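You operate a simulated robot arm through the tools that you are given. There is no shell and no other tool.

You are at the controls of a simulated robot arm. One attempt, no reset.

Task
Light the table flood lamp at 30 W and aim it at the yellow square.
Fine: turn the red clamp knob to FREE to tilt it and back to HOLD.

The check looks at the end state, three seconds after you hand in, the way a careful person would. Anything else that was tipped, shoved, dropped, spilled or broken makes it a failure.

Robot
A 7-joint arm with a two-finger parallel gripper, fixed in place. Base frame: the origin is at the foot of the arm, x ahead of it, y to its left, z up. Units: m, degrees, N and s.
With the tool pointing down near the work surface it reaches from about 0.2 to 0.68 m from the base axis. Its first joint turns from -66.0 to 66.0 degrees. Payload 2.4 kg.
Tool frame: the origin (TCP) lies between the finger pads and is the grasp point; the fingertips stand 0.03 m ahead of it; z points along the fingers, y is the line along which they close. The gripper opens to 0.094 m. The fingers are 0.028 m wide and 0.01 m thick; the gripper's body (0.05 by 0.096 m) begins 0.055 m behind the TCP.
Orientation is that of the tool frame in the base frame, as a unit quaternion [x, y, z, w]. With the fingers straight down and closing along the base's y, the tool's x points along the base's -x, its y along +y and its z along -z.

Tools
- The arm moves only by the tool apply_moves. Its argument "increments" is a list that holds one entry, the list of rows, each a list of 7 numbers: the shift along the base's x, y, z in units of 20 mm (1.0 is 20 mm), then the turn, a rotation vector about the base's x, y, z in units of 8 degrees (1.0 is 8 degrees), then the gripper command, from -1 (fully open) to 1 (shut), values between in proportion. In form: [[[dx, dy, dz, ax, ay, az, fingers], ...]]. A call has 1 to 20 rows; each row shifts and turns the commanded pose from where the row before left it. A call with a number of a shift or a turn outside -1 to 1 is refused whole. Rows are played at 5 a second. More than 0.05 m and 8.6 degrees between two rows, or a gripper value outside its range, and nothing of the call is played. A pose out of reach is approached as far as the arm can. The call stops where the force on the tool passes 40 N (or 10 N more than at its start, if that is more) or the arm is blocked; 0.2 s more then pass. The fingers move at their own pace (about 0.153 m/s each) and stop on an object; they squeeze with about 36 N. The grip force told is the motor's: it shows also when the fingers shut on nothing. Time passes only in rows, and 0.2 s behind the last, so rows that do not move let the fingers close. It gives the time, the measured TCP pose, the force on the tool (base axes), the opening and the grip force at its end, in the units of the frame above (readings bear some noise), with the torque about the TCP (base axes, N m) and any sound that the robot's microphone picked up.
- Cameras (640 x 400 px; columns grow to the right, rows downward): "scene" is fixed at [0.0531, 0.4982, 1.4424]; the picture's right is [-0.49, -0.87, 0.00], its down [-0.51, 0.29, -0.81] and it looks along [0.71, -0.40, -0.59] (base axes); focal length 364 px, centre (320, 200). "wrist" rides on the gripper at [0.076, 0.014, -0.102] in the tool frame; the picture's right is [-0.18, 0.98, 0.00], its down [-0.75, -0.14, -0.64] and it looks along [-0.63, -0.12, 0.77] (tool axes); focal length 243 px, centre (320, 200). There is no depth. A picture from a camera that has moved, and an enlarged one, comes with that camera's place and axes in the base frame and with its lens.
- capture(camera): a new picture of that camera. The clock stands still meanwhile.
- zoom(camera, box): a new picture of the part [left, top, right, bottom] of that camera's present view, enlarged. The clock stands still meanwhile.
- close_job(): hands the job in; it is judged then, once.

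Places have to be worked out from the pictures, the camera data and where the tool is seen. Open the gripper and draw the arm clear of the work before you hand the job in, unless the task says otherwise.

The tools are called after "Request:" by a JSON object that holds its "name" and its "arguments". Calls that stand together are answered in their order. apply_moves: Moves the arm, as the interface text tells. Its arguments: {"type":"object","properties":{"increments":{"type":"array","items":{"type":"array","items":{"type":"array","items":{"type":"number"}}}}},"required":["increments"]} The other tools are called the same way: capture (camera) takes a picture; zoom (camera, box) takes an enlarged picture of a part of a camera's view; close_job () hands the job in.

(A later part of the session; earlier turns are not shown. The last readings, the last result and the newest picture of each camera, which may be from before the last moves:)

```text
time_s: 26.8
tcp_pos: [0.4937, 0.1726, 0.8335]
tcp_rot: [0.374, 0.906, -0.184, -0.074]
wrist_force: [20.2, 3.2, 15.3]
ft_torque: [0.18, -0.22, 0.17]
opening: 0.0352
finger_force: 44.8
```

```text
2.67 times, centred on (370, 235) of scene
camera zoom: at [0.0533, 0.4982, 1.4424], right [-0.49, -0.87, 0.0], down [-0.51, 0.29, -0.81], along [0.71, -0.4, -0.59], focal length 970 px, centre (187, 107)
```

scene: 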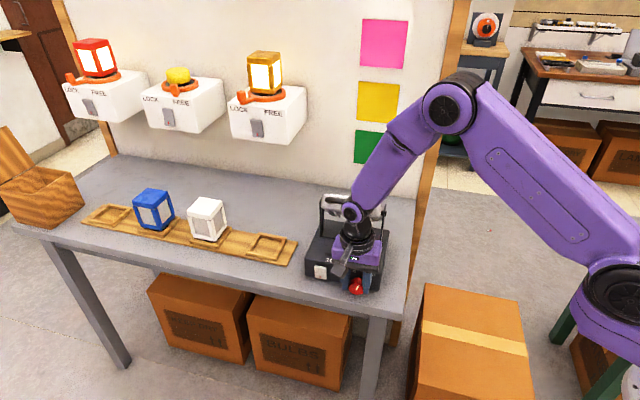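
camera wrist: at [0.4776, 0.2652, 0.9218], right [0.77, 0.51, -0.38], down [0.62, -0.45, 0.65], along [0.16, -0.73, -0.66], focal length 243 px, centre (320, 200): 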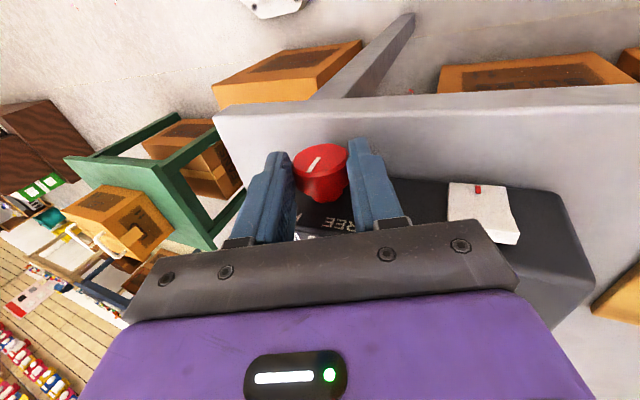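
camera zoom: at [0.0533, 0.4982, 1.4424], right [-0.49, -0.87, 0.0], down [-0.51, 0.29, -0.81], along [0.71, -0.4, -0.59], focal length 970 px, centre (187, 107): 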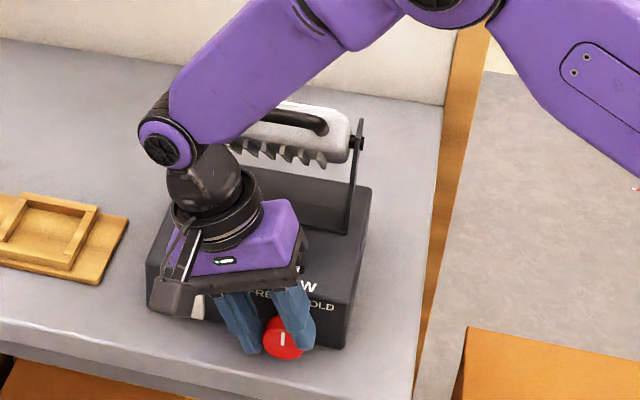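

The first stroke worked: the pointer has turned about 48° and is now near vertical. I'll release, back off along the tool axis and outward, and swing back to a right lean for the second stroke.

Request:
{"name": "apply_moves", "arguments": {"increments": [[[0, 0, 0, 0, 0, 0, 0.4], [0, 0, 0, 0, 0, 0, 0.085], [0, 0, 0, 0, 0, 0, 0.085], [0.138, 0.138, 0.46, 0, 0, 0, 0.085], [0.138, 0.138, 0.46, 0, 0, 0, 0.085], [-0.215, 0.491, 0.46, 0, 0, 0, 0.085], [-0.215, 0.491, 0.46, 0, 0, 0, 0.085], [-0.215, 0.491, 0.46, 0, 0, 0, 0.085], [0, 0, 0, 0, 0, 0, 0.085]]]}}

Request:
{"name": "capture", "arguments": {"camera": "wrist"}}

Request:
{"name": "capture", "arguments": {"camera": "scene"}}

```text
time_s: 28.8
tcp_pos: [0.4853, 0.2073, 0.8799]
tcp_rot: [0.374, 0.905, -0.185, -0.076]
wrist_force: [0.0, 1.0, -0.1]
ft_torque: [0.03, -0.01, 0.01]
opening: 0.043
finger_force: 0.1
```

```text
taken
camera wrist: at [0.4687, 0.2998, 0.9677], right [0.77, 0.51, -0.39], down [0.62, -0.45, 0.65], along [0.16, -0.74, -0.66], focal length 243 px, centre (320, 200)
```

wrist: 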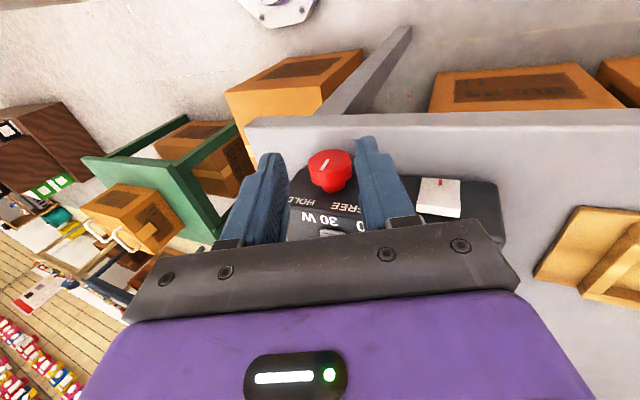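

```text
taken
```

scene: 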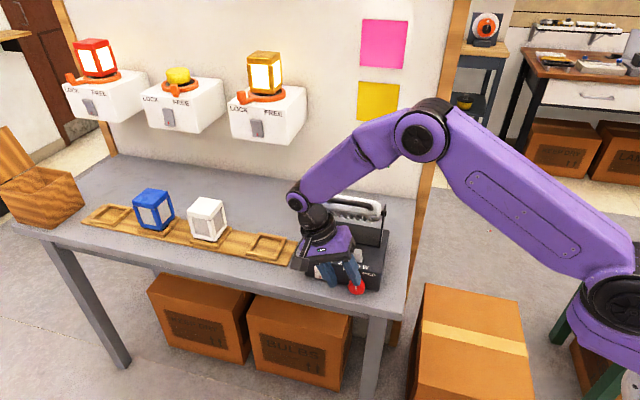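

The knob stayed where I left it and the head didn't move. I'll swing back to the right-leaning pose, clear of the knob.

Request:
{"name": "apply_moves", "arguments": {"increments": [[[-0.184, -0.184, 0, 0.3536, -0.3536, 0, 0.085], [-0.184, -0.184, 0, 0.3536, -0.3536, 0, 0.085], [-0.184, -0.184, 0, 0.3536, -0.3536, 0, 0.085], [-0.184, -0.184, 0, 0.3536, -0.3536, 0, 0.085], [-0.184, -0.184, 0, 0.3536, -0.3536, 0, 0.085], [-0.184, -0.184, 0, 0.3536, -0.3536, 0, 0.085], [-0.184, -0.184, 0, 0.3536, -0.3536, 0, 0.085], [-0.184, -0.184, 0, 0.3536, -0.3536, 0, 0.085], [-0.184, -0.184, 0, 0.3536, -0.3536, 0, 0.085], [-0.184, -0.184, 0, 0.3536, -0.3536, 0, 0.085], [-0.184, -0.184, 0, 0.3536, -0.3536, 0, 0.085], [-0.184, -0.184, 0, 0.3536, -0.3536, 0, 0.085], [0, 0, 0, 0, 0, 0, 0.085], [0, 0, 0, 0, 0, 0, 0.085]]]}}

Request:
{"name": "zoom", "arguments": {"camera": "wrist", "box": [220, 120, 460, 270]}}

```text
time_s: 31.8
tcp_pos: [0.4559, 0.1688, 0.8792]
tcp_rot: [0.374, 0.909, 0.172, 0.069]
wrist_force: [0.0, -0.4, 0.1]
ft_torque: [-0.01, -0.01, 0.0]
opening: 0.0433
finger_force: 0.2
out of reach, approached as far as the arm can: row 9, 10, 11
```

```text
2.67 times, centred on (340, 195) of wrist
camera zoom: at [0.3853, 0.2076, 0.9793], right [0.78, 0.52, 0.36], down [0.28, -0.79, 0.54], along [0.56, -0.32, -0.76], focal length 647 px, centre (267, 213)
```

zoom: 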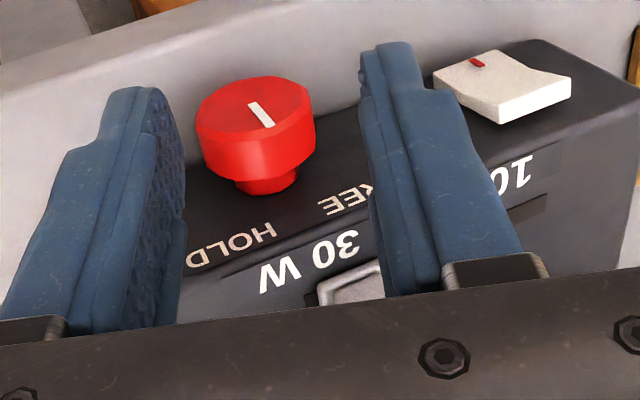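

The wrist reached a limit at about 21° of lean, which is enough. The pointer is roughly vertical. I'll align over the knob along this axis, descend and grip again.

Request:
{"name": "apply_moves", "arguments": {"increments": [[[0.139, -0.285, -0.035, 0, 0, 0, 0.085], [0.139, -0.285, -0.035, 0, 0, 0, 0.085], [0.139, -0.285, -0.035, 0, 0, 0, 0.085], [0.139, -0.285, -0.035, 0, 0, 0, 0.085], [0, 0, 0, 0, 0, 0, 0.085], [0, 0, 0, 0, 0, 0, 0.085]]]}}

Request:
{"name": "zoom", "arguments": {"camera": "wrist", "box": [220, 120, 460, 270]}}

```text
time_s: 33.2
tcp_pos: [0.4667, 0.1468, 0.8764]
tcp_rot: [0.375, 0.909, 0.171, 0.068]
wrist_force: [0.7, 0.4, 0.8]
ft_torque: [-0.01, -0.02, -0.01]
opening: 0.0431
finger_force: 0.0
```

```text
2.67 times, centred on (340, 195) of wrist
camera zoom: at [0.3966, 0.1851, 0.9769], right [0.78, 0.52, 0.36], down [0.28, -0.79, 0.54], along [0.56, -0.32, -0.76], focal length 647 px, centre (267, 213)
```

zoom: 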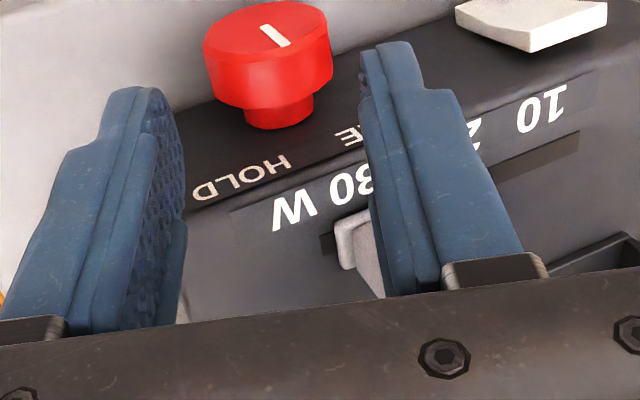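

The knob is centred between the fingers. I'll descend and close.

Request:
{"name": "apply_moves", "arguments": {"increments": [[[0.116, 0.116, -0.419, 0, 0, 0, 0.085], [0.116, 0.116, -0.419, 0, 0, 0, 0.085], [0.116, 0.116, -0.419, 0, 0, 0, 0.085], [0.116, 0.116, -0.419, 0, 0, 0, 0.085], [0.116, 0.116, -0.419, 0, 0, 0, 0.085], [0, 0, 0, 0, 0, 0, 0.085], [0, 0, 0, 0, 0, 0, 0.4], [0, 0, 0, 0, 0, 0, 1], [0, 0, 0, 0, 0, 0, 1]]]}}

Request:
{"name": "zoom", "arguments": {"camera": "wrist", "box": [220, 120, 460, 270]}}

```text
time_s: 35.2
tcp_pos: [0.4781, 0.1581, 0.8332]
tcp_rot: [0.374, 0.909, 0.17, 0.068]
wrist_force: [1.3, 0.0, -4.1]
ft_torque: [-0.1, -0.08, -0.1]
opening: 0.0349
finger_force: 44.7
```

```text
2.67 times, centred on (340, 195) of wrist
camera zoom: at [0.4079, 0.1958, 0.9336], right [0.78, 0.52, 0.35], down [0.28, -0.79, 0.54], along [0.56, -0.32, -0.76], focal length 647 px, centre (267, 213)
```

zoom: 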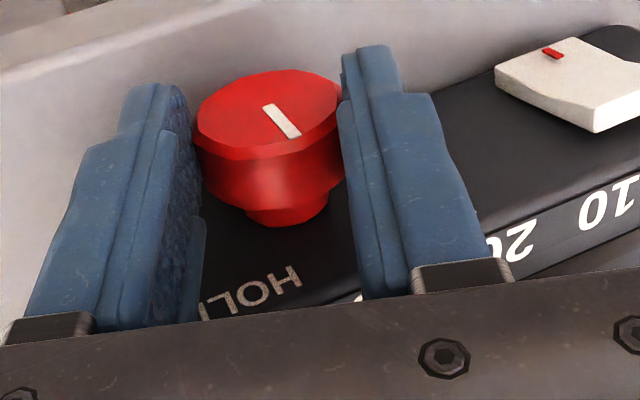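

Gripped again; the pointer reads about 5° past vertical, so roughly 43° remain to FREE. I'll do the second stroke slowly.

Request:
{"name": "apply_moves", "arguments": {"increments": [[[0.0523, 0.0523, 0.015, -0.3182, 0.3182, 0, 1], [0.0534, 0.0534, 0.012, -0.3182, 0.3182, 0, 1], [0.0544, 0.0544, 0.01, -0.3182, 0.3182, 0, 1], [0.0548, 0.0548, 0.007, -0.3182, 0.3182, 0, 1], [0.0555, 0.0555, 0.004, -0.3182, 0.3182, 0, 1], [0.0555, 0.0555, 0, -0.3182, 0.3182, 0, 1], [0.0555, 0.0555, -0.002, -0.3182, 0.3182, 0, 1], [0.0552, 0.0552, -0.005, -0.3182, 0.3182, 0, 1], [0.0548, 0.0548, -0.008, -0.3182, 0.3182, 0, 1], [0.0541, 0.0541, -0.011, -0.3182, 0.3182, 0, 1], [0, 0, 0, 0, 0, 0, 1]]]}}

Request:
{"name": "zoom", "arguments": {"camera": "wrist", "box": [220, 120, 460, 270]}}

Request:
{"name": "capture", "arguments": {"camera": "scene"}}

```text
time_s: 36.2
tcp_pos: [0.4823, 0.1621, 0.8359]
tcp_rot: [0.381, 0.921, 0.08, 0.022]
wrist_force: [-7.2, -2.3, 12.3]
ft_torque: [-0.78, -0.65, -0.17]
opening: 0.0348
finger_force: 44.9
out of reach, approached as far as the arm can: row 4
stopped in row 5: the force on the tool passed its limit at 42 N (the readings are from after the stop); the commanded pose is now the measured one
```

```text
2.67 times, centred on (340, 195) of wrist
camera zoom: at [0.4281, 0.2136, 0.9389], right [0.82, 0.56, 0.16], down [0.37, -0.71, 0.6], along [0.44, -0.43, -0.79], focal length 647 px, centre (267, 213)
```

zoom: 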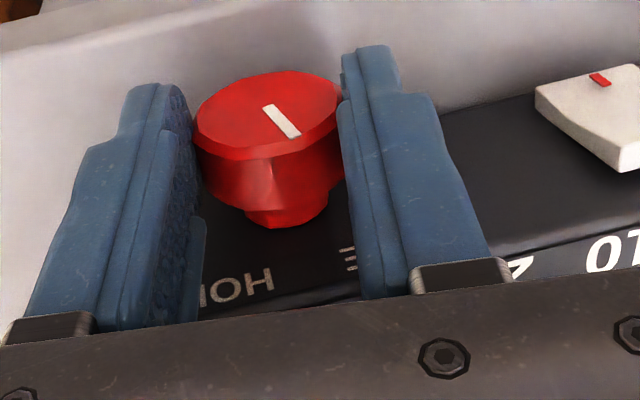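

```text
taken
```

scene: 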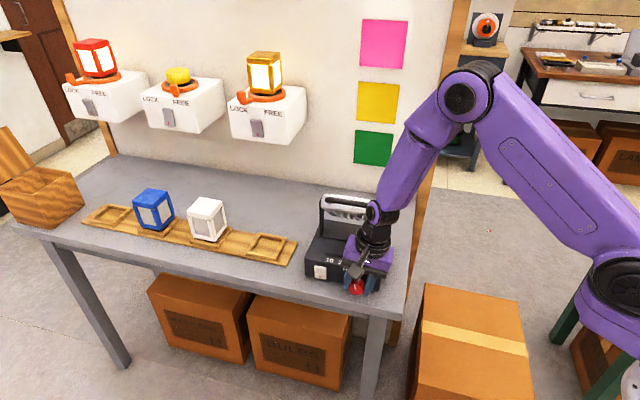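

The wrist passed near a joint limit, and the jerk tripped the force stop at about 9° of right lean. The grip held and the knob is turning. I'll continue from here in smaller steps.

Request:
{"name": "apply_moves", "arguments": {"increments": [[[0, 0, 0, 0, 0, 0, 1], [0.0379, 0.0379, 0.003, -0.2177, 0.2177, 0, 1], [0.0379, 0.0379, 0.003, -0.2177, 0.2177, 0, 1], [0.0379, 0.0379, 0.003, -0.2177, 0.2177, 0, 1], [0.0379, 0.0379, 0.0, -0.2177, 0.2177, 0, 1], [0.0379, 0.0379, -0.003, -0.2177, 0.2177, 0, 1], [0.0379, 0.0379, -0.005, -0.2177, 0.2177, 0, 1], [0.0379, 0.0379, -0.006, -0.2177, 0.2177, 0, 1], [0.0379, 0.0379, -0.008, -0.2177, 0.2177, 0, 1], [0.0379, 0.0379, -0.01, -0.2177, 0.2177, 0, 1], [0.0379, 0.0379, -0.012, -0.2177, 0.2177, 0, 1], [0, 0, 0, 0, 0, 0, 1]]]}}

Request:
{"name": "zoom", "arguments": {"camera": "wrist", "box": [220, 120, 460, 270]}}

Request:
{"name": "capture", "arguments": {"camera": "scene"}}

```text
time_s: 38.8
tcp_pos: [0.4913, 0.1693, 0.8341]
tcp_rot: [0.379, 0.916, -0.119, -0.059]
wrist_force: [1.7, -3.0, 16.8]
ft_torque: [0.58, 0.83, -0.34]
opening: 0.0352
finger_force: 44.9
```

```text
2.67 times, centred on (340, 195) of wrist
camera zoom: at [0.4676, 0.253, 0.9299], right [0.8, 0.54, -0.26], down [0.56, -0.52, 0.64], along [0.21, -0.66, -0.72], focal length 647 px, centre (267, 213)
```

zoom: 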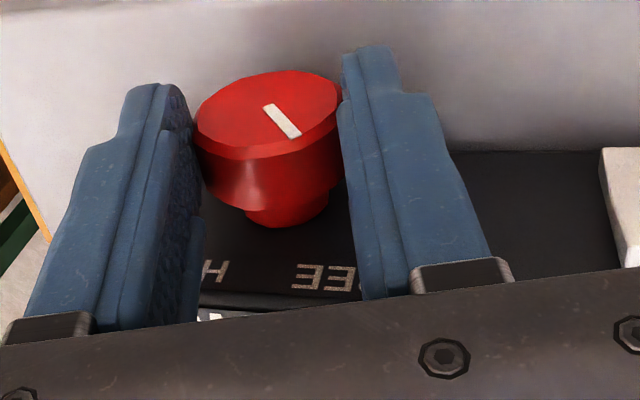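

```text
taken
```

scene: 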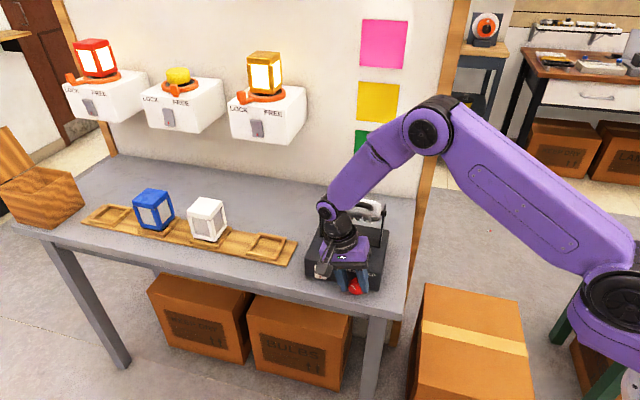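

The pointer measures about 41° to the left, and FREE mirrors HOLD at about 48°. I'll turn the last 7°.

Request:
{"name": "apply_moves", "arguments": {"increments": [[[0.0379, 0.0379, -0.01, -0.2177, 0.2177, 0, 1], [0.0379, 0.0379, -0.01, -0.2177, 0.2177, 0, 1], [0.0379, 0.0379, -0.01, -0.2177, 0.2177, 0, 1], [0.0379, 0.0379, -0.01, -0.2177, 0.2177, 0, 1], [0, 0, 0, 0, 0, 0, 1]]]}}

Request:
{"name": "zoom", "arguments": {"camera": "wrist", "box": [220, 120, 460, 270]}}

```text
time_s: 40.0
tcp_pos: [0.4936, 0.173, 0.833]
tcp_rot: [0.375, 0.902, -0.196, -0.091]
wrist_force: [6.3, 4.8, -9.4]
ft_torque: [0.8, -0.85, -0.01]
opening: 0.0351
finger_force: 44.5
```

```text
2.67 times, centred on (340, 195) of wrist
camera zoom: at [0.4818, 0.2674, 0.9201], right [0.76, 0.5, -0.42], down [0.64, -0.44, 0.63], along [0.13, -0.74, -0.66], focal length 647 px, centre (267, 213)
```

zoom: 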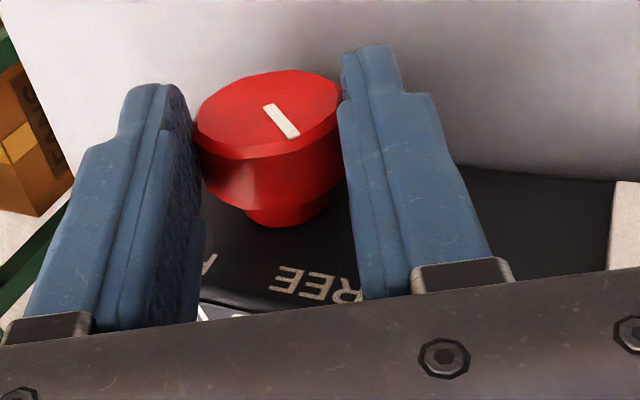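

A torque of about 1.2 N·m now opposes the turn, so the knob is at its FREE stop. I'll release, back off, and check the head and the light.

Request:
{"name": "apply_moves", "arguments": {"increments": [[[-0.02, -0.02, 0.004, 0.1, -0.1, 0, 1], [0, 0, 0, 0, 0, 0, 0.4], [0, 0, 0, 0, 0, 0, 0.085], [0, 0, 0, 0, 0, 0, 0.085], [0.149, 0.149, 0.453, 0, 0, 0, 0.085], [0.149, 0.149, 0.453, 0, 0, 0, 0.085], [-0.205, 0.503, 0.453, 0, 0, 0, 0.085], [-0.205, 0.503, 0.453, 0, 0, 0, 0.085], [-0.205, 0.503, 0.453, 0, 0, 0, 0.085], [0, 0, 0, 0, 0, 0, 0.085]]]}}

Request:
{"name": "capture", "arguments": {"camera": "wrist"}}

Request:
{"name": "capture", "arguments": {"camera": "scene"}}

Request:
{"name": "zoom", "arguments": {"camera": "scene", "box": [280, 160, 460, 310]}}

```text
time_s: 42.2
tcp_pos: [0.4863, 0.2087, 0.8798]
tcp_rot: [0.375, 0.904, -0.187, -0.088]
wrist_force: [0.0, 0.0, -0.6]
ft_torque: [0.06, 0.01, 0.02]
opening: 0.0431
finger_force: 0.2
```

```text
taken
camera wrist: at [0.4726, 0.3021, 0.9678], right [0.76, 0.5, -0.4], down [0.63, -0.45, 0.63], along [0.14, -0.74, -0.66], focal length 243 px, centre (320, 200)
```

wrist: 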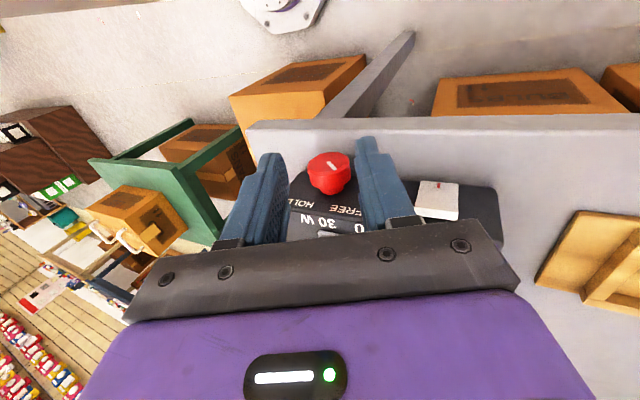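

```text
taken
```

scene: 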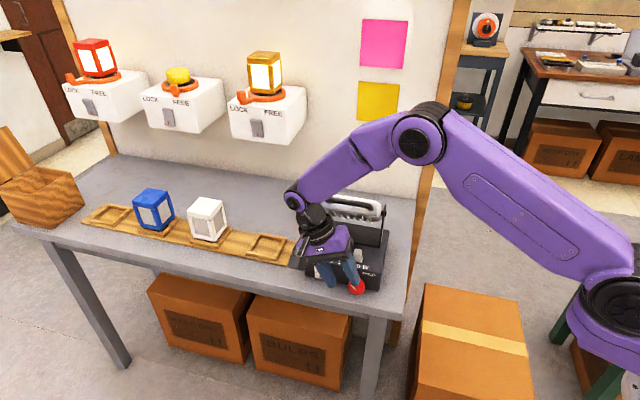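

```text
2.67 times, centred on (370, 235) of scene
camera zoom: at [0.0531, 0.4982, 1.4424], right [-0.49, -0.87, 0.0], down [-0.51, 0.29, -0.81], along [0.71, -0.4, -0.59], focal length 970 px, centre (187, 107)
```

zoom: 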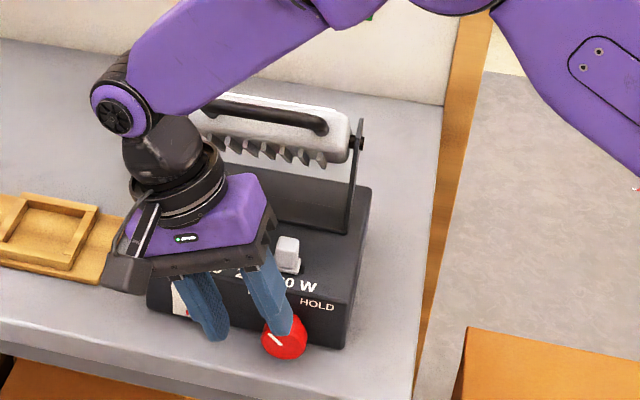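

The pointer is at FREE and the head held its angle. I'll zoom on the wall to find the beam's centre.

Request:
{"name": "zoom", "arguments": {"camera": "scene", "box": [320, 0, 480, 100]}}

Request:
{"name": "zoom", "arguments": {"camera": "scene", "box": [310, 180, 400, 240]}}

```text
4.00 times, centred on (400, 50) of scene
camera zoom: at [0.0531, 0.4982, 1.4424], right [-0.49, -0.87, 0.0], down [-0.51, 0.29, -0.81], along [0.71, -0.4, -0.59], focal length 1455 px, centre (0, 800)
```

zoom: 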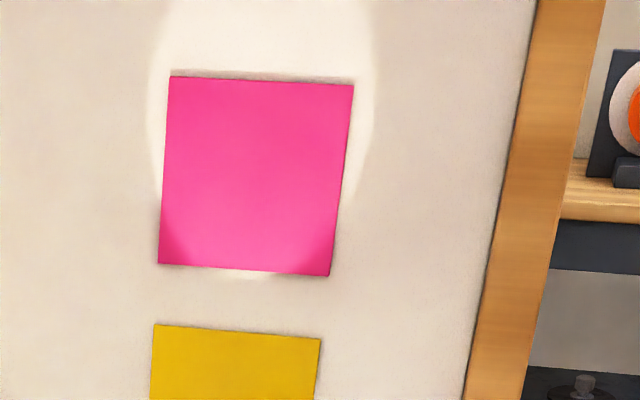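

```text
6.67 times, centred on (355, 210) of scene
camera zoom: at [0.0531, 0.4982, 1.4424], right [-0.49, -0.87, 0.0], down [-0.51, 0.29, -0.81], along [0.71, -0.4, -0.59], focal length 2426 px, centre (87, 133)
```

zoom: 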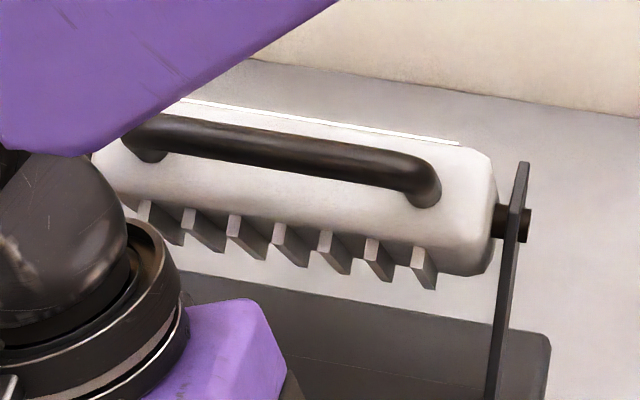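

The beam's lower edge sits near z≈1.17 with a half-angle of about 9°, so it is pitched up roughly 47°. Yellow (z≈1.08) needs about 25°. The handle sits about 90° from the beam, so pushing the bar toward the wall by about 20 mm should do it. I'll straighten the tool, shut the fingers and rise in front of the handle.

Request:
{"name": "apply_moves", "arguments": {"increments": [[[0.0863, -0.053, 0.75, 0.1768, -0.1768, 0, 0.085], [0.0863, -0.053, 0.75, 0.1768, -0.1768, 0, 0.085], [0.0863, -0.053, 0.75, 0.1768, -0.1768, 0, 0.085], [0.0863, -0.053, 0.75, 0.1768, -0.1768, 0, 1], [0.0863, -0.053, 0.75, 0.1768, -0.1768, 0, 1], [0.0863, -0.053, 0.75, 0.1768, -0.1768, 0, 1], [0.0863, -0.053, 0.75, 0.1768, -0.1768, 0, 1], [0.0863, -0.053, 0.75, 0.1768, -0.1768, 0, 1], [0.0863, -0.053, 0.75, 0.1768, -0.1768, 0, 1], [0.0863, -0.053, 0.75, 0.1768, -0.1768, 0, 1], [0.0863, -0.053, 0.75, 0.1768, -0.1768, 0, 1], [0.0863, -0.053, 0.75, 0.1768, -0.1768, 0, 1], [0, 0, 0, 0, 0, 0, 1], [0, 0, 0, 0, 0, 0, 1]]]}}

Request:
{"name": "capture", "arguments": {"camera": "wrist"}}

Request:
{"name": "capture", "arguments": {"camera": "scene"}}

```text
time_s: 45.2
tcp_pos: [0.5085, 0.1957, 1.059]
tcp_rot: [0.384, 0.923, 0.004, -0.009]
wrist_force: [0.0, 0.2, 0.5]
ft_torque: [0.01, -0.01, -0.04]
opening: 0.0
finger_force: 33.3
```

```text
taken
camera wrist: at [0.4663, 0.2601, 1.1619], right [0.82, 0.57, 0.0], down [0.44, -0.64, 0.63], along [0.35, -0.52, -0.78], focal length 243 px, centre (320, 200)
```

wrist: 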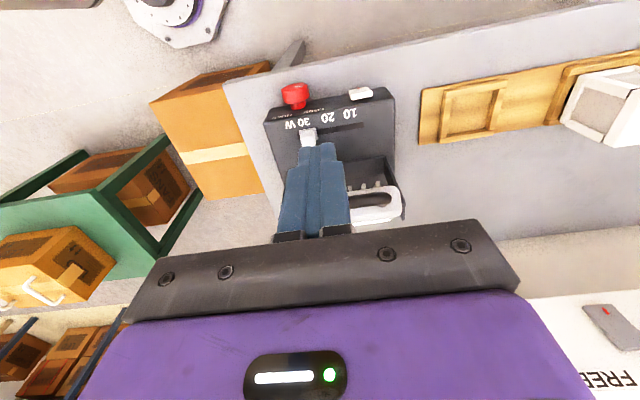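

```text
taken
```

scene: 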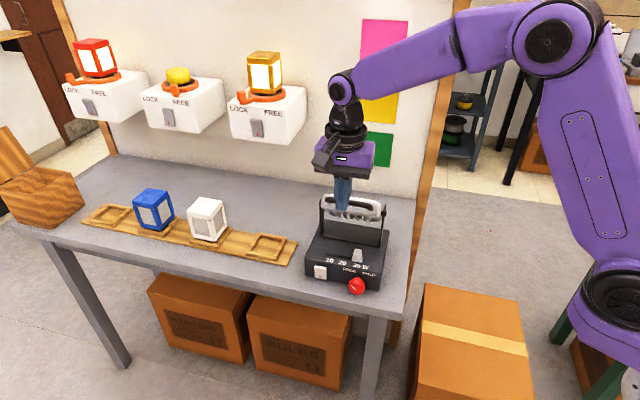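

The handle re-measures at n≈-0.29, z≈0.99, matching. I'll lower the closed fingertips to z≈0.98 in front of the bar and advance to just short of contact.

Request:
{"name": "apply_moves", "arguments": {"increments": [[[0, 0, -0.78, 0, 0, 0, 1], [0, 0, -0.78, 0, 0, 0, 1], [0, 0, -0.78, 0, 0, 0, 1], [0.2828, -0.2828, 0, 0, 0, 0, 1], [0.2828, -0.2828, 0, 0, 0, 0, 1], [0.2828, -0.2828, 0, 0, 0, 0, 1], [0.2828, -0.2828, 0, 0, 0, 0, 1], [0.2, -0.2, 0, 0, 0, 0, 1], [0, 0, 0, 0, 0, 0, 1]]]}}

Request:
{"name": "capture", "arguments": {"camera": "wrist"}}

Request:
{"name": "zoom", "arguments": {"camera": "scene", "box": [280, 120, 440, 260]}}

```text
time_s: 47.2
tcp_pos: [0.5339, 0.1685, 1.0126]
tcp_rot: [0.383, 0.924, 0.004, -0.009]
wrist_force: [0.1, -0.2, 0.3]
ft_torque: [0.02, 0.02, -0.01]
opening: 0.0
finger_force: 33.5
```

```text
taken
camera wrist: at [0.4925, 0.2322, 1.1158], right [0.82, 0.57, 0.0], down [0.44, -0.64, 0.63], along [0.35, -0.52, -0.78], focal length 243 px, centre (320, 200)
```

wrist: 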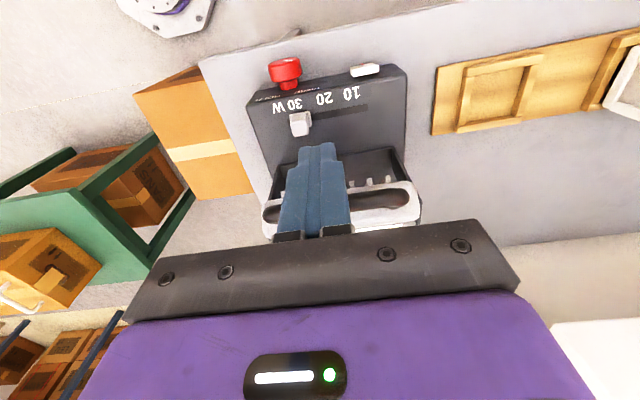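

```text
2.86 times, centred on (360, 190) of scene
camera zoom: at [0.0531, 0.4982, 1.4424], right [-0.49, -0.87, 0.0], down [-0.51, 0.29, -0.81], along [0.71, -0.4, -0.59], focal length 1040 px, centre (206, 229)
```

zoom: 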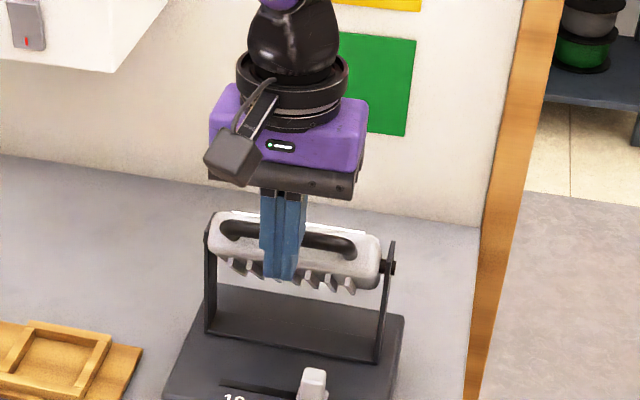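

Still clear, about 12 mm from the bar. I'll advance in 2 mm steps and watch the light.

Request:
{"name": "apply_moves", "arguments": {"increments": [[[0.0707, -0.0707, 0, 0, 0, 0, 1], [0.0707, -0.0707, 0, 0, 0, 0, 1], [0.0707, -0.0707, 0, 0, 0, 0, 1], [0.0707, -0.0707, 0, 0, 0, 0, 1], [0.0707, -0.0707, 0, 0, 0, 0, 1], [0.0707, -0.0707, 0, 0, 0, 0, 1], [0.0707, -0.0707, 0, 0, 0, 0, 1], [0.0707, -0.0707, 0, 0, 0, 0, 1], [0, 0, 0, 0, 0, 0, 1]]]}}

Request:
{"name": "capture", "arguments": {"camera": "scene"}}

Request:
{"name": "zoom", "arguments": {"camera": "scene", "box": [280, 120, 440, 260]}}

```text
time_s: 49.2
tcp_pos: [0.5473, 0.1568, 1.0121]
tcp_rot: [0.382, 0.924, 0.004, -0.008]
wrist_force: [-1.2, 2.7, 0.4]
ft_torque: [-0.01, -0.02, 0.02]
opening: 0.0004
finger_force: 33.4
```

```text
taken
```

scene: 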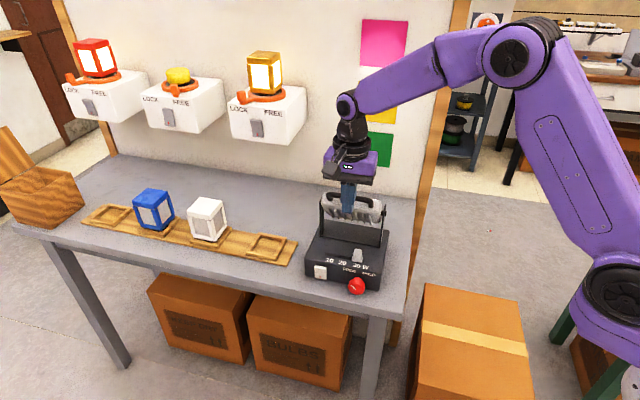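

```text
2.86 times, centred on (360, 190) of scene
camera zoom: at [0.0531, 0.4983, 1.4424], right [-0.49, -0.87, 0.0], down [-0.51, 0.29, -0.81], along [0.71, -0.4, -0.59], focal length 1040 px, centre (206, 229)
```

zoom: 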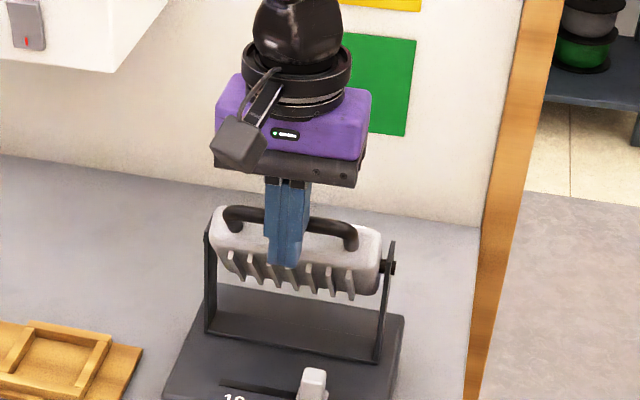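

The head is moving under only about 3 N, and the light has dropped. I'll check the wall.

Request:
{"name": "zoom", "arguments": {"camera": "scene", "box": [320, 0, 480, 180]}}

```text
2.22 times, centred on (400, 90) of scene
camera zoom: at [0.0531, 0.4983, 1.4424], right [-0.49, -0.87, 0.0], down [-0.51, 0.29, -0.81], along [0.71, -0.4, -0.59], focal length 808 px, centre (142, 444)
```

zoom: 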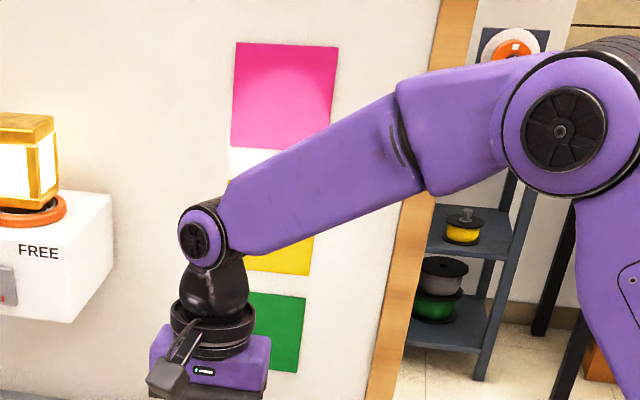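

The beam's top edge is now at z≈1.25, so the pitch is about 37°. Roughly 12° more is needed, about 12 mm at the bar. I'll push 9 mm more, then back off to see the whole spot.

Request:
{"name": "apply_moves", "arguments": {"increments": [[[0.053, -0.053, 0, 0, 0, 0, 1], [0.053, -0.053, 0, 0, 0, 0, 1], [0.053, -0.053, 0, 0, 0, 0, 1], [0.053, -0.053, 0, 0, 0, 0, 1], [0.053, -0.053, 0, 0, 0, 0, 1], [0.053, -0.053, 0, 0, 0, 0, 1], [0, 0, 0, 0, 0, 0, 1]]]}}

Request:
{"name": "zoom", "arguments": {"camera": "scene", "box": [320, 0, 480, 180]}}

Request:
{"name": "capture", "arguments": {"camera": "wrist"}}

```text
time_s: 50.8
tcp_pos: [0.5517, 0.1533, 1.0124]
tcp_rot: [0.381, 0.925, 0.005, -0.008]
wrist_force: [-22.2, 10.7, 28.1]
ft_torque: [-0.13, -0.45, 0.06]
opening: 0.0001
finger_force: 32.6
```

```text
2.22 times, centred on (400, 90) of scene
camera zoom: at [0.0519, 0.4984, 1.4424], right [-0.49, -0.87, 0.0], down [-0.51, 0.29, -0.81], along [0.71, -0.4, -0.59], focal length 808 px, centre (142, 444)
```

zoom: 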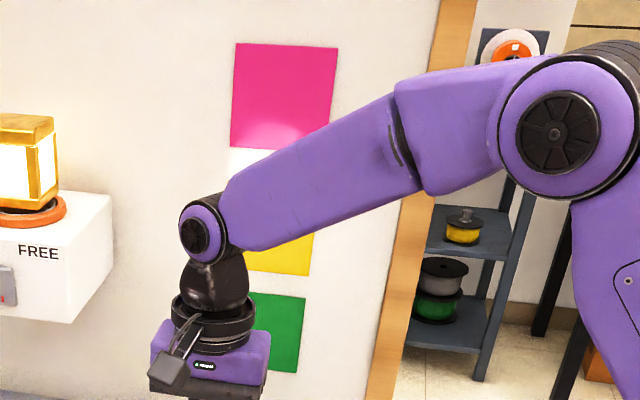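

```text
taken
camera wrist: at [0.5091, 0.2169, 1.1163], right [0.82, 0.57, 0.0], down [0.44, -0.64, 0.63], along [0.36, -0.52, -0.78], focal length 243 px, centre (320, 200)
```

wrist: 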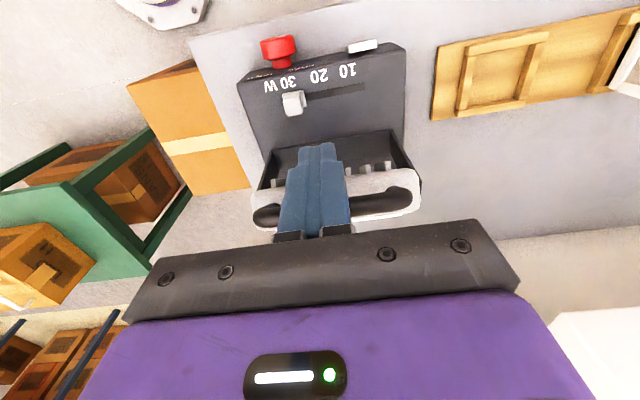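

The force jumped to about 37 N with an upward part, so the fingertip is wedging on the head's top edge rather than only the bar. I'll back off at once, raise the tip, and check that nothing shifted.

Request:
{"name": "apply_moves", "arguments": {"increments": [[[-0.2, 0.2, 0.05, 0, 0, 0, 1], [-0.3, 0.3, 0.2, 0, 0, 0, 1], [-0.3, 0.3, 0.25, 0, 0, 0, 1], [0, 0, 0, 0, 0, 0, 1]]]}}

Request:
{"name": "capture", "arguments": {"camera": "scene"}}

Request:
{"name": "zoom", "arguments": {"camera": "scene", "box": [290, 180, 410, 305]}}

Request:
{"name": "zoom", "arguments": {"camera": "wrist", "box": [220, 120, 460, 270]}}

```text
time_s: 51.8
tcp_pos: [0.5358, 0.1672, 1.0209]
tcp_rot: [0.384, 0.923, 0.003, -0.009]
wrist_force: [0.7, -0.2, 0.1]
ft_torque: [0.01, -0.01, -0.02]
opening: 0.0
finger_force: 32.8
```

```text
taken
```

scene: 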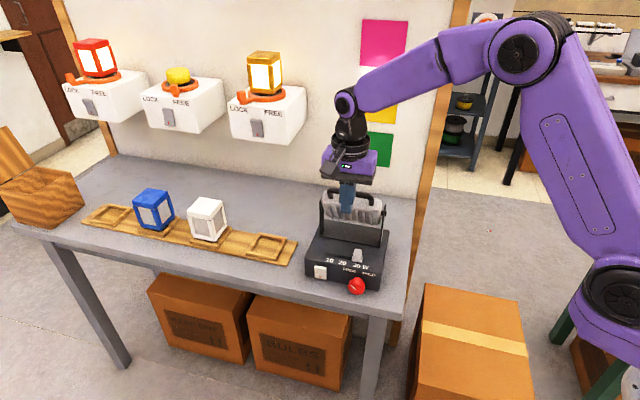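

```text
3.20 times, centred on (350, 242) of scene
camera zoom: at [0.0531, 0.4982, 1.4424], right [-0.49, -0.87, 0.0], down [-0.51, 0.29, -0.81], along [0.71, -0.4, -0.59], focal length 1164 px, centre (224, 64)
```

zoom: 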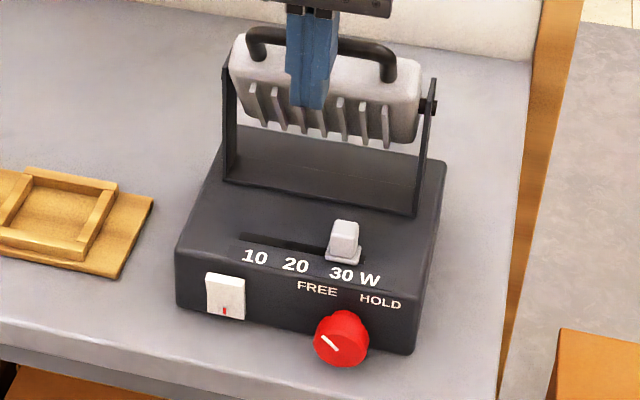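

```text
2.67 times, centred on (340, 195) of wrist
camera zoom: at [0.494, 0.2307, 1.1244], right [0.83, 0.56, 0.0], down [0.44, -0.64, 0.63], along [0.35, -0.52, -0.78], focal length 647 px, centre (267, 213)
```

zoom: 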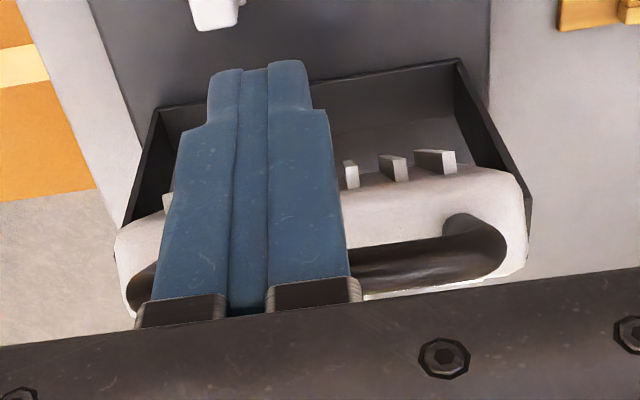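

The lamp base is exactly where it was, the lever is at 30 and the knob at FREE. I'll pull the arm back and down so the whole spot on the wall is visible.

Request:
{"name": "apply_moves", "arguments": {"increments": [[[-0.6, 0.6, 0, 0, 0, 0, 1], [-0.6, 0.6, 0, 0, 0, 0, 1], [-0.6, 0.6, 0, 0, 0, 0, 1], [-0.6, 0.6, 0, 0, 0, 0, 1], [-0.6, 0.6, 0, 0, 0, 0, 1], [-0.6, 0.6, 0, 0, 0, 0, 1], [-0.6, 0.6, -0.5, 0, 0, 0, 1], [0, 0, -1, 0, 0, 0, 1], [0, 0, -1, 0, 0, 0, 1], [0, 0, -1, 0, 0, 0, 1], [0, 0, -1, 0, 0, 0, 1], [0, 0, -1, 0, 0, 0, 1], [0, 0, -1, 0, 0, 0, 1], [0, 0, 0, 0, 0, 0, 1]]]}}

Request:
{"name": "capture", "arguments": {"camera": "scene"}}

Request:
{"name": "zoom", "arguments": {"camera": "scene", "box": [300, 0, 460, 180]}}

```text
time_s: 54.8
tcp_pos: [0.4519, 0.2499, 0.892]
tcp_rot: [0.382, 0.924, 0.002, -0.008]
wrist_force: [0.0, -1.2, -0.4]
ft_torque: [0.01, -0.01, -0.04]
opening: 0.0
finger_force: 33.2
```

```text
taken
```

scene: 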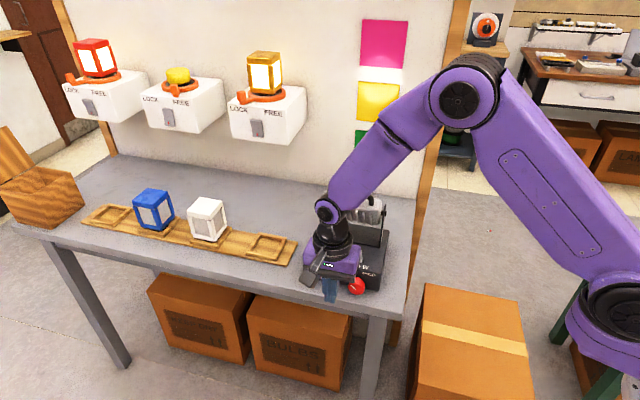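

```text
2.22 times, centred on (380, 90) of scene
camera zoom: at [0.0531, 0.4982, 1.4424], right [-0.49, -0.87, 0.0], down [-0.51, 0.29, -0.81], along [0.71, -0.4, -0.59], focal length 808 px, centre (187, 444)
```

zoom: 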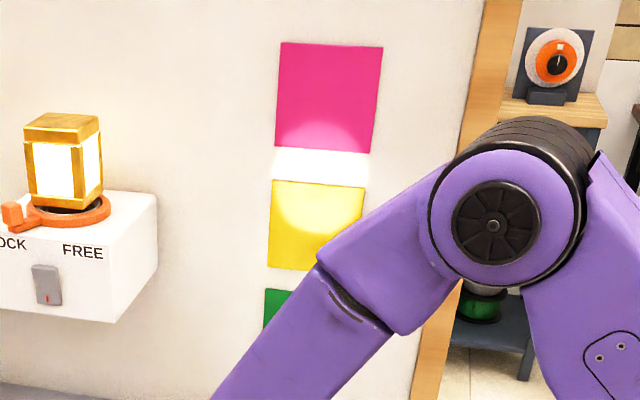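

The spot now straddles pink and yellow, with pitch about 33° and yellow's centre at about 25.6°. So about 7° more, roughly 7 mm at the bar. I'll go back with the fingertip higher (z≈0.996) so that only the bar is touched.

Request:
{"name": "apply_moves", "arguments": {"increments": [[[0, 0, 0.957, 0, 0, 0, 1], [0, 0, 0.957, 0, 0, 0, 1], [0, 0, 0.957, 0, 0, 0, 1], [0, 0, 0.957, 0, 0, 0, 1], [0, 0, 0.957, 0, 0, 0, 1], [0, 0, 0.957, 0, 0, 0, 1], [0, 0, 0.957, 0, 0, 0, 1], [0.57, -0.57, 0, 0, 0, 0, 1], [0.57, -0.57, 0, 0, 0, 0, 1], [0.57, -0.57, 0, 0, 0, 0, 1], [0.57, -0.57, 0, 0, 0, 0, 1], [0.57, -0.57, 0, 0, 0, 0, 1], [0.57, -0.57, 0, 0, 0, 0, 1], [0.57, -0.57, 0, 0, 0, 0, 1], [0.4, -0.4, 0, 0, 0, 0, 1], [0, 0, 0, 0, 0, 0, 1], [0, 0, 0, 0, 0, 0, 1]]]}}

Request:
{"name": "zoom", "arguments": {"camera": "wrist", "box": [220, 120, 460, 270]}}

Request:
{"name": "zoom", "arguments": {"camera": "scene", "box": [300, 150, 420, 250]}}

```text
time_s: 58.4
tcp_pos: [0.5406, 0.1634, 1.0257]
tcp_rot: [0.382, 0.924, 0.003, -0.009]
wrist_force: [0.2, 0.4, -0.1]
ft_torque: [-0.02, 0.02, 0.01]
opening: 0.0
finger_force: 32.9
```

```text
2.67 times, centred on (340, 195) of wrist
camera zoom: at [0.4973, 0.2273, 1.1289], right [0.82, 0.57, 0.0], down [0.44, -0.64, 0.63], along [0.35, -0.52, -0.78], focal length 647 px, centre (267, 213)
```

zoom: 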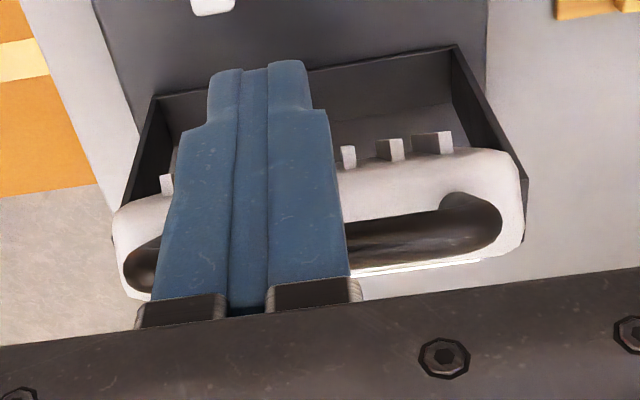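

```text
4.00 times, centred on (360, 200) of scene
camera zoom: at [0.0531, 0.4982, 1.4424], right [-0.49, -0.87, 0.0], down [-0.51, 0.29, -0.81], along [0.71, -0.4, -0.59], focal length 1455 px, centre (160, 200)
```

zoom: 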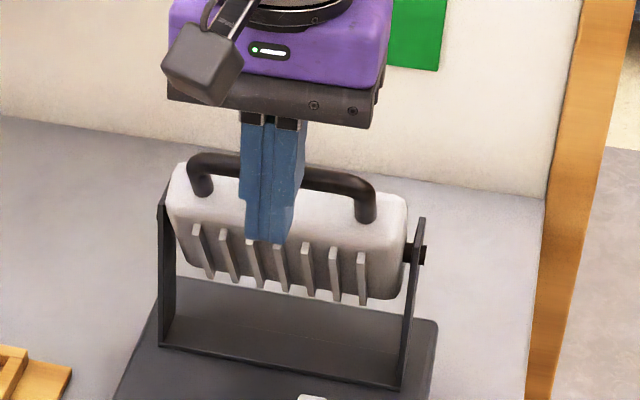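

Free of contact, with the bar about 15 mm ahead. I'll advance in small steps to just about the target.

Request:
{"name": "apply_moves", "arguments": {"increments": [[[0.0636, -0.0636, 0, 0, 0, 0, 1], [0.0636, -0.0636, 0, 0, 0, 0, 1], [0.0636, -0.0636, 0, 0, 0, 0, 1], [0.0636, -0.0636, 0, 0, 0, 0, 1], [0.0636, -0.0636, 0, 0, 0, 0, 1], [0.0636, -0.0636, 0, 0, 0, 0, 1], [0.0636, -0.0636, 0, 0, 0, 0, 1], [0.0636, -0.0636, 0, 0, 0, 0, 1], [0.0636, -0.0636, 0, 0, 0, 0, 1], [0.0636, -0.0636, 0, 0, 0, 0, 1], [0.0636, -0.0636, 0, 0, 0, 0, 1], [0, 0, 0, 0, 0, 0, 1]]]}}

Request:
{"name": "zoom", "arguments": {"camera": "scene", "box": [300, 0, 460, 180]}}

Request:
{"name": "zoom", "arguments": {"camera": "scene", "box": [300, 150, 420, 250]}}

```text
time_s: 61.0
tcp_pos: [0.5547, 0.1494, 1.0261]
tcp_rot: [0.384, 0.923, 0.003, -0.008]
wrist_force: [-1.2, 2.2, -0.1]
ft_torque: [0.03, 0.02, 0.03]
opening: 0.0004
finger_force: 33.2
```

```text
2.22 times, centred on (380, 90) of scene
camera zoom: at [0.0531, 0.4983, 1.4424], right [-0.49, -0.87, 0.0], down [-0.51, 0.29, -0.81], along [0.71, -0.4, -0.59], focal length 808 px, centre (187, 444)
```

zoom: 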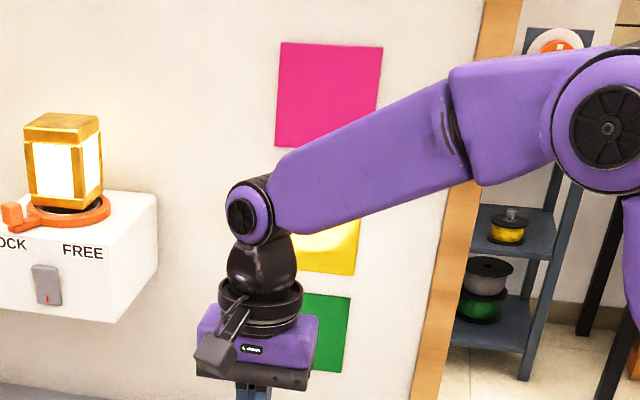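

```text
4.00 times, centred on (360, 200) of scene
camera zoom: at [0.0531, 0.4983, 1.4424], right [-0.49, -0.87, 0.0], down [-0.51, 0.29, -0.81], along [0.71, -0.4, -0.59], focal length 1455 px, centre (160, 200)
```

zoom: 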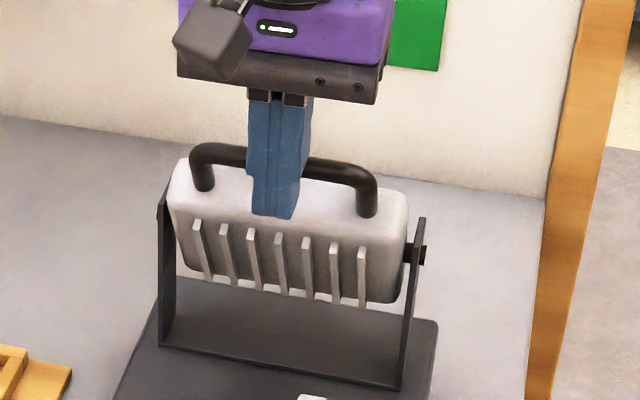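

The spot's lower edge is now at z≈1.047, so pitch ≈28.4°. About 3 mm more at the bar should centre it; then I'll back off for a full view.

Request:
{"name": "apply_moves", "arguments": {"increments": [[[0.05, -0.05, 0, 0, 0, 0, 1], [0.05, -0.05, 0, 0, 0, 0, 1], [0, 0, 0, 0, 0, 0, 1]]]}}

Request:
{"name": "zoom", "arguments": {"camera": "scene", "box": [340, 60, 420, 180]}}

```text
time_s: 61.8
tcp_pos: [0.5564, 0.1484, 1.0259]
tcp_rot: [0.383, 0.924, 0.003, -0.008]
wrist_force: [-2.7, 3.5, 0.8]
ft_torque: [0.07, -0.02, 0.02]
opening: 0.0
finger_force: 33.3
```

```text
3.33 times, centred on (380, 120) of scene
camera zoom: at [0.053, 0.4983, 1.4424], right [-0.49, -0.87, 0.0], down [-0.51, 0.29, -0.81], along [0.71, -0.4, -0.59], focal length 1213 px, centre (120, 467)
```

zoom: 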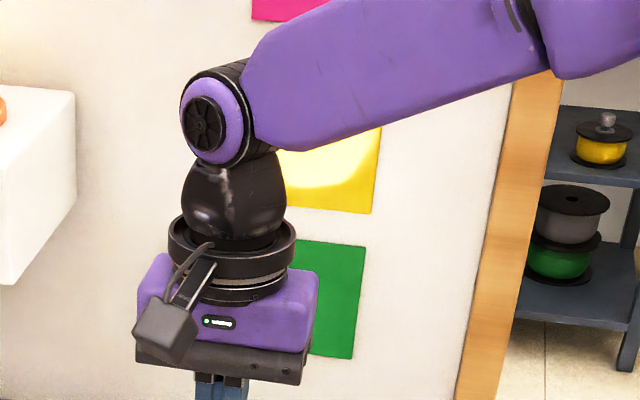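

Still slightly high. I'll back away to see the complete spot before the last correction.

Request:
{"name": "apply_moves", "arguments": {"increments": [[[-0.3, 0.3, 0, 0, 0, 0, 1], [-0.6, 0.6, 0, 0, 0, 0, 1], [-0.6, 0.6, 0, 0, 0, 0, 1], [-0.6, 0.6, 0, 0, 0, 0, 1], [-0.6, 0.6, 0, 0, 0, 0, 1], [-0.6, 0.6, 0, 0, 0, 0, 1], [-0.6, 0.6, 0, 0, 0, 0, 1], [-0.6, 0.6, -0.5, 0, 0, 0, 1], [0, 0, -1, 0, 0, 0, 1], [0, 0, -1, 0, 0, 0, 1], [0, 0, -1, 0, 0, 0, 1], [0, 0, -1, 0, 0, 0, 1], [0, 0, -1, 0, 0, 0, 1], [0, 0, -1, 0, 0, 0, 1], [0, 0, 0, 0, 0, 0, 1]]]}}

Request:
{"name": "zoom", "arguments": {"camera": "scene", "box": [320, 40, 440, 140]}}

```text
time_s: 65.0
tcp_pos: [0.464, 0.2378, 0.8955]
tcp_rot: [0.382, 0.924, 0.005, -0.008]
wrist_force: [-0.4, -0.3, 0.0]
ft_torque: [0.0, 0.02, 0.01]
opening: 0.0001
finger_force: 33.3
```

```text
4.00 times, centred on (380, 90) of scene
camera zoom: at [0.0531, 0.4982, 1.4424], right [-0.49, -0.87, 0.0], down [-0.51, 0.29, -0.81], along [0.71, -0.4, -0.59], focal length 1455 px, centre (80, 640)
```

zoom: 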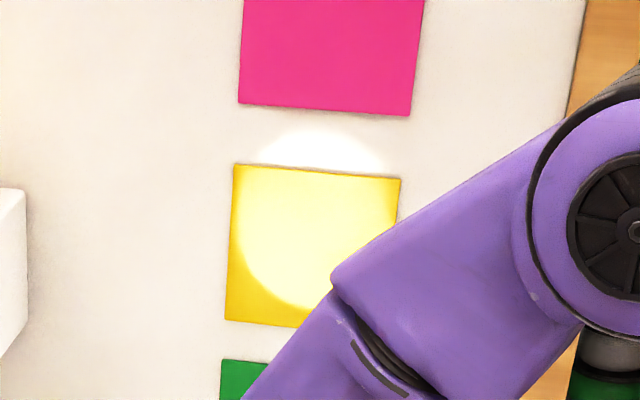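

The spot is nearly on yellow; its axis is about 14 mm (2°) above the square's centre. I'll retrace the same path and push about 2.5 mm further.

Request:
{"name": "apply_moves", "arguments": {"increments": [[[0, 0, 0.9286, 0, 0, 0, 1], [0, 0, 0.9286, 0, 0, 0, 1], [0, 0, 0.9286, 0, 0, 0, 1], [0, 0, 0.9286, 0, 0, 0, 1], [0, 0, 0.9286, 0, 0, 0, 1], [0, 0, 0.9286, 0, 0, 0, 1], [0, 0, 0.9286, 0, 0, 0, 1], [0.6, -0.6, 0, 0, 0, 0, 1], [0.6, -0.6, 0, 0, 0, 0, 1], [0.6, -0.6, 0, 0, 0, 0, 1], [0.6, -0.6, 0, 0, 0, 0, 1], [0.6, -0.6, 0, 0, 0, 0, 1], [0.6, -0.6, 0, 0, 0, 0, 1], [0.5, -0.5, 0, 0, 0, 0, 1], [0, 0, 0, 0, 0, 0, 1]]]}}

Request:
{"name": "apply_moves", "arguments": {"increments": [[[0.08, -0.08, 0, 0, 0, 0, 1], [0.08, -0.08, 0, 0, 0, 0, 1], [0.08, -0.08, 0, 0, 0, 0, 1], [0.08, -0.08, 0, 0, 0, 0, 1], [0.04, -0.04, 0, 0, 0, 0, 1], [0.04, -0.04, 0, 0, 0, 0, 1], [0.04, -0.04, 0, 0, 0, 0, 1], [0.048, -0.048, 0, 0, 0, 0, 1], [0, 0, 0, 0, 0, 0, 1], [0, 0, 0, 0, 0, 0, 1]]]}}

Request:
{"name": "zoom", "arguments": {"camera": "scene", "box": [340, 60, 420, 180]}}

```text
time_s: 68.2
tcp_pos: [0.5485, 0.156, 1.0257]
tcp_rot: [0.383, 0.924, 0.003, -0.009]
wrist_force: [-0.7, 0.1, -0.1]
ft_torque: [0.03, 0.02, 0.0]
opening: 0.0
finger_force: 32.8
```

```text
time_s: 70.4
tcp_pos: [0.5585, 0.1459, 1.0261]
tcp_rot: [0.382, 0.924, 0.003, -0.009]
wrist_force: [-1.8, 2.5, 1.2]
ft_torque: [0.07, 0.03, 0.02]
opening: 0.0001
finger_force: 33.5
```

```text
3.33 times, centred on (380, 120) of scene
camera zoom: at [0.0531, 0.4983, 1.4424], right [-0.49, -0.87, 0.0], down [-0.51, 0.29, -0.81], along [0.71, -0.4, -0.59], focal length 1213 px, centre (120, 467)
```

zoom: 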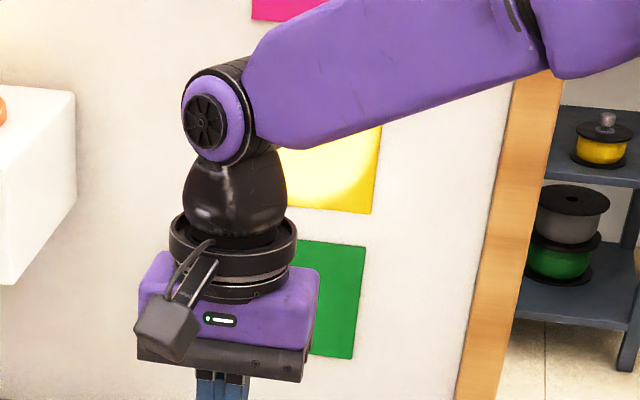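

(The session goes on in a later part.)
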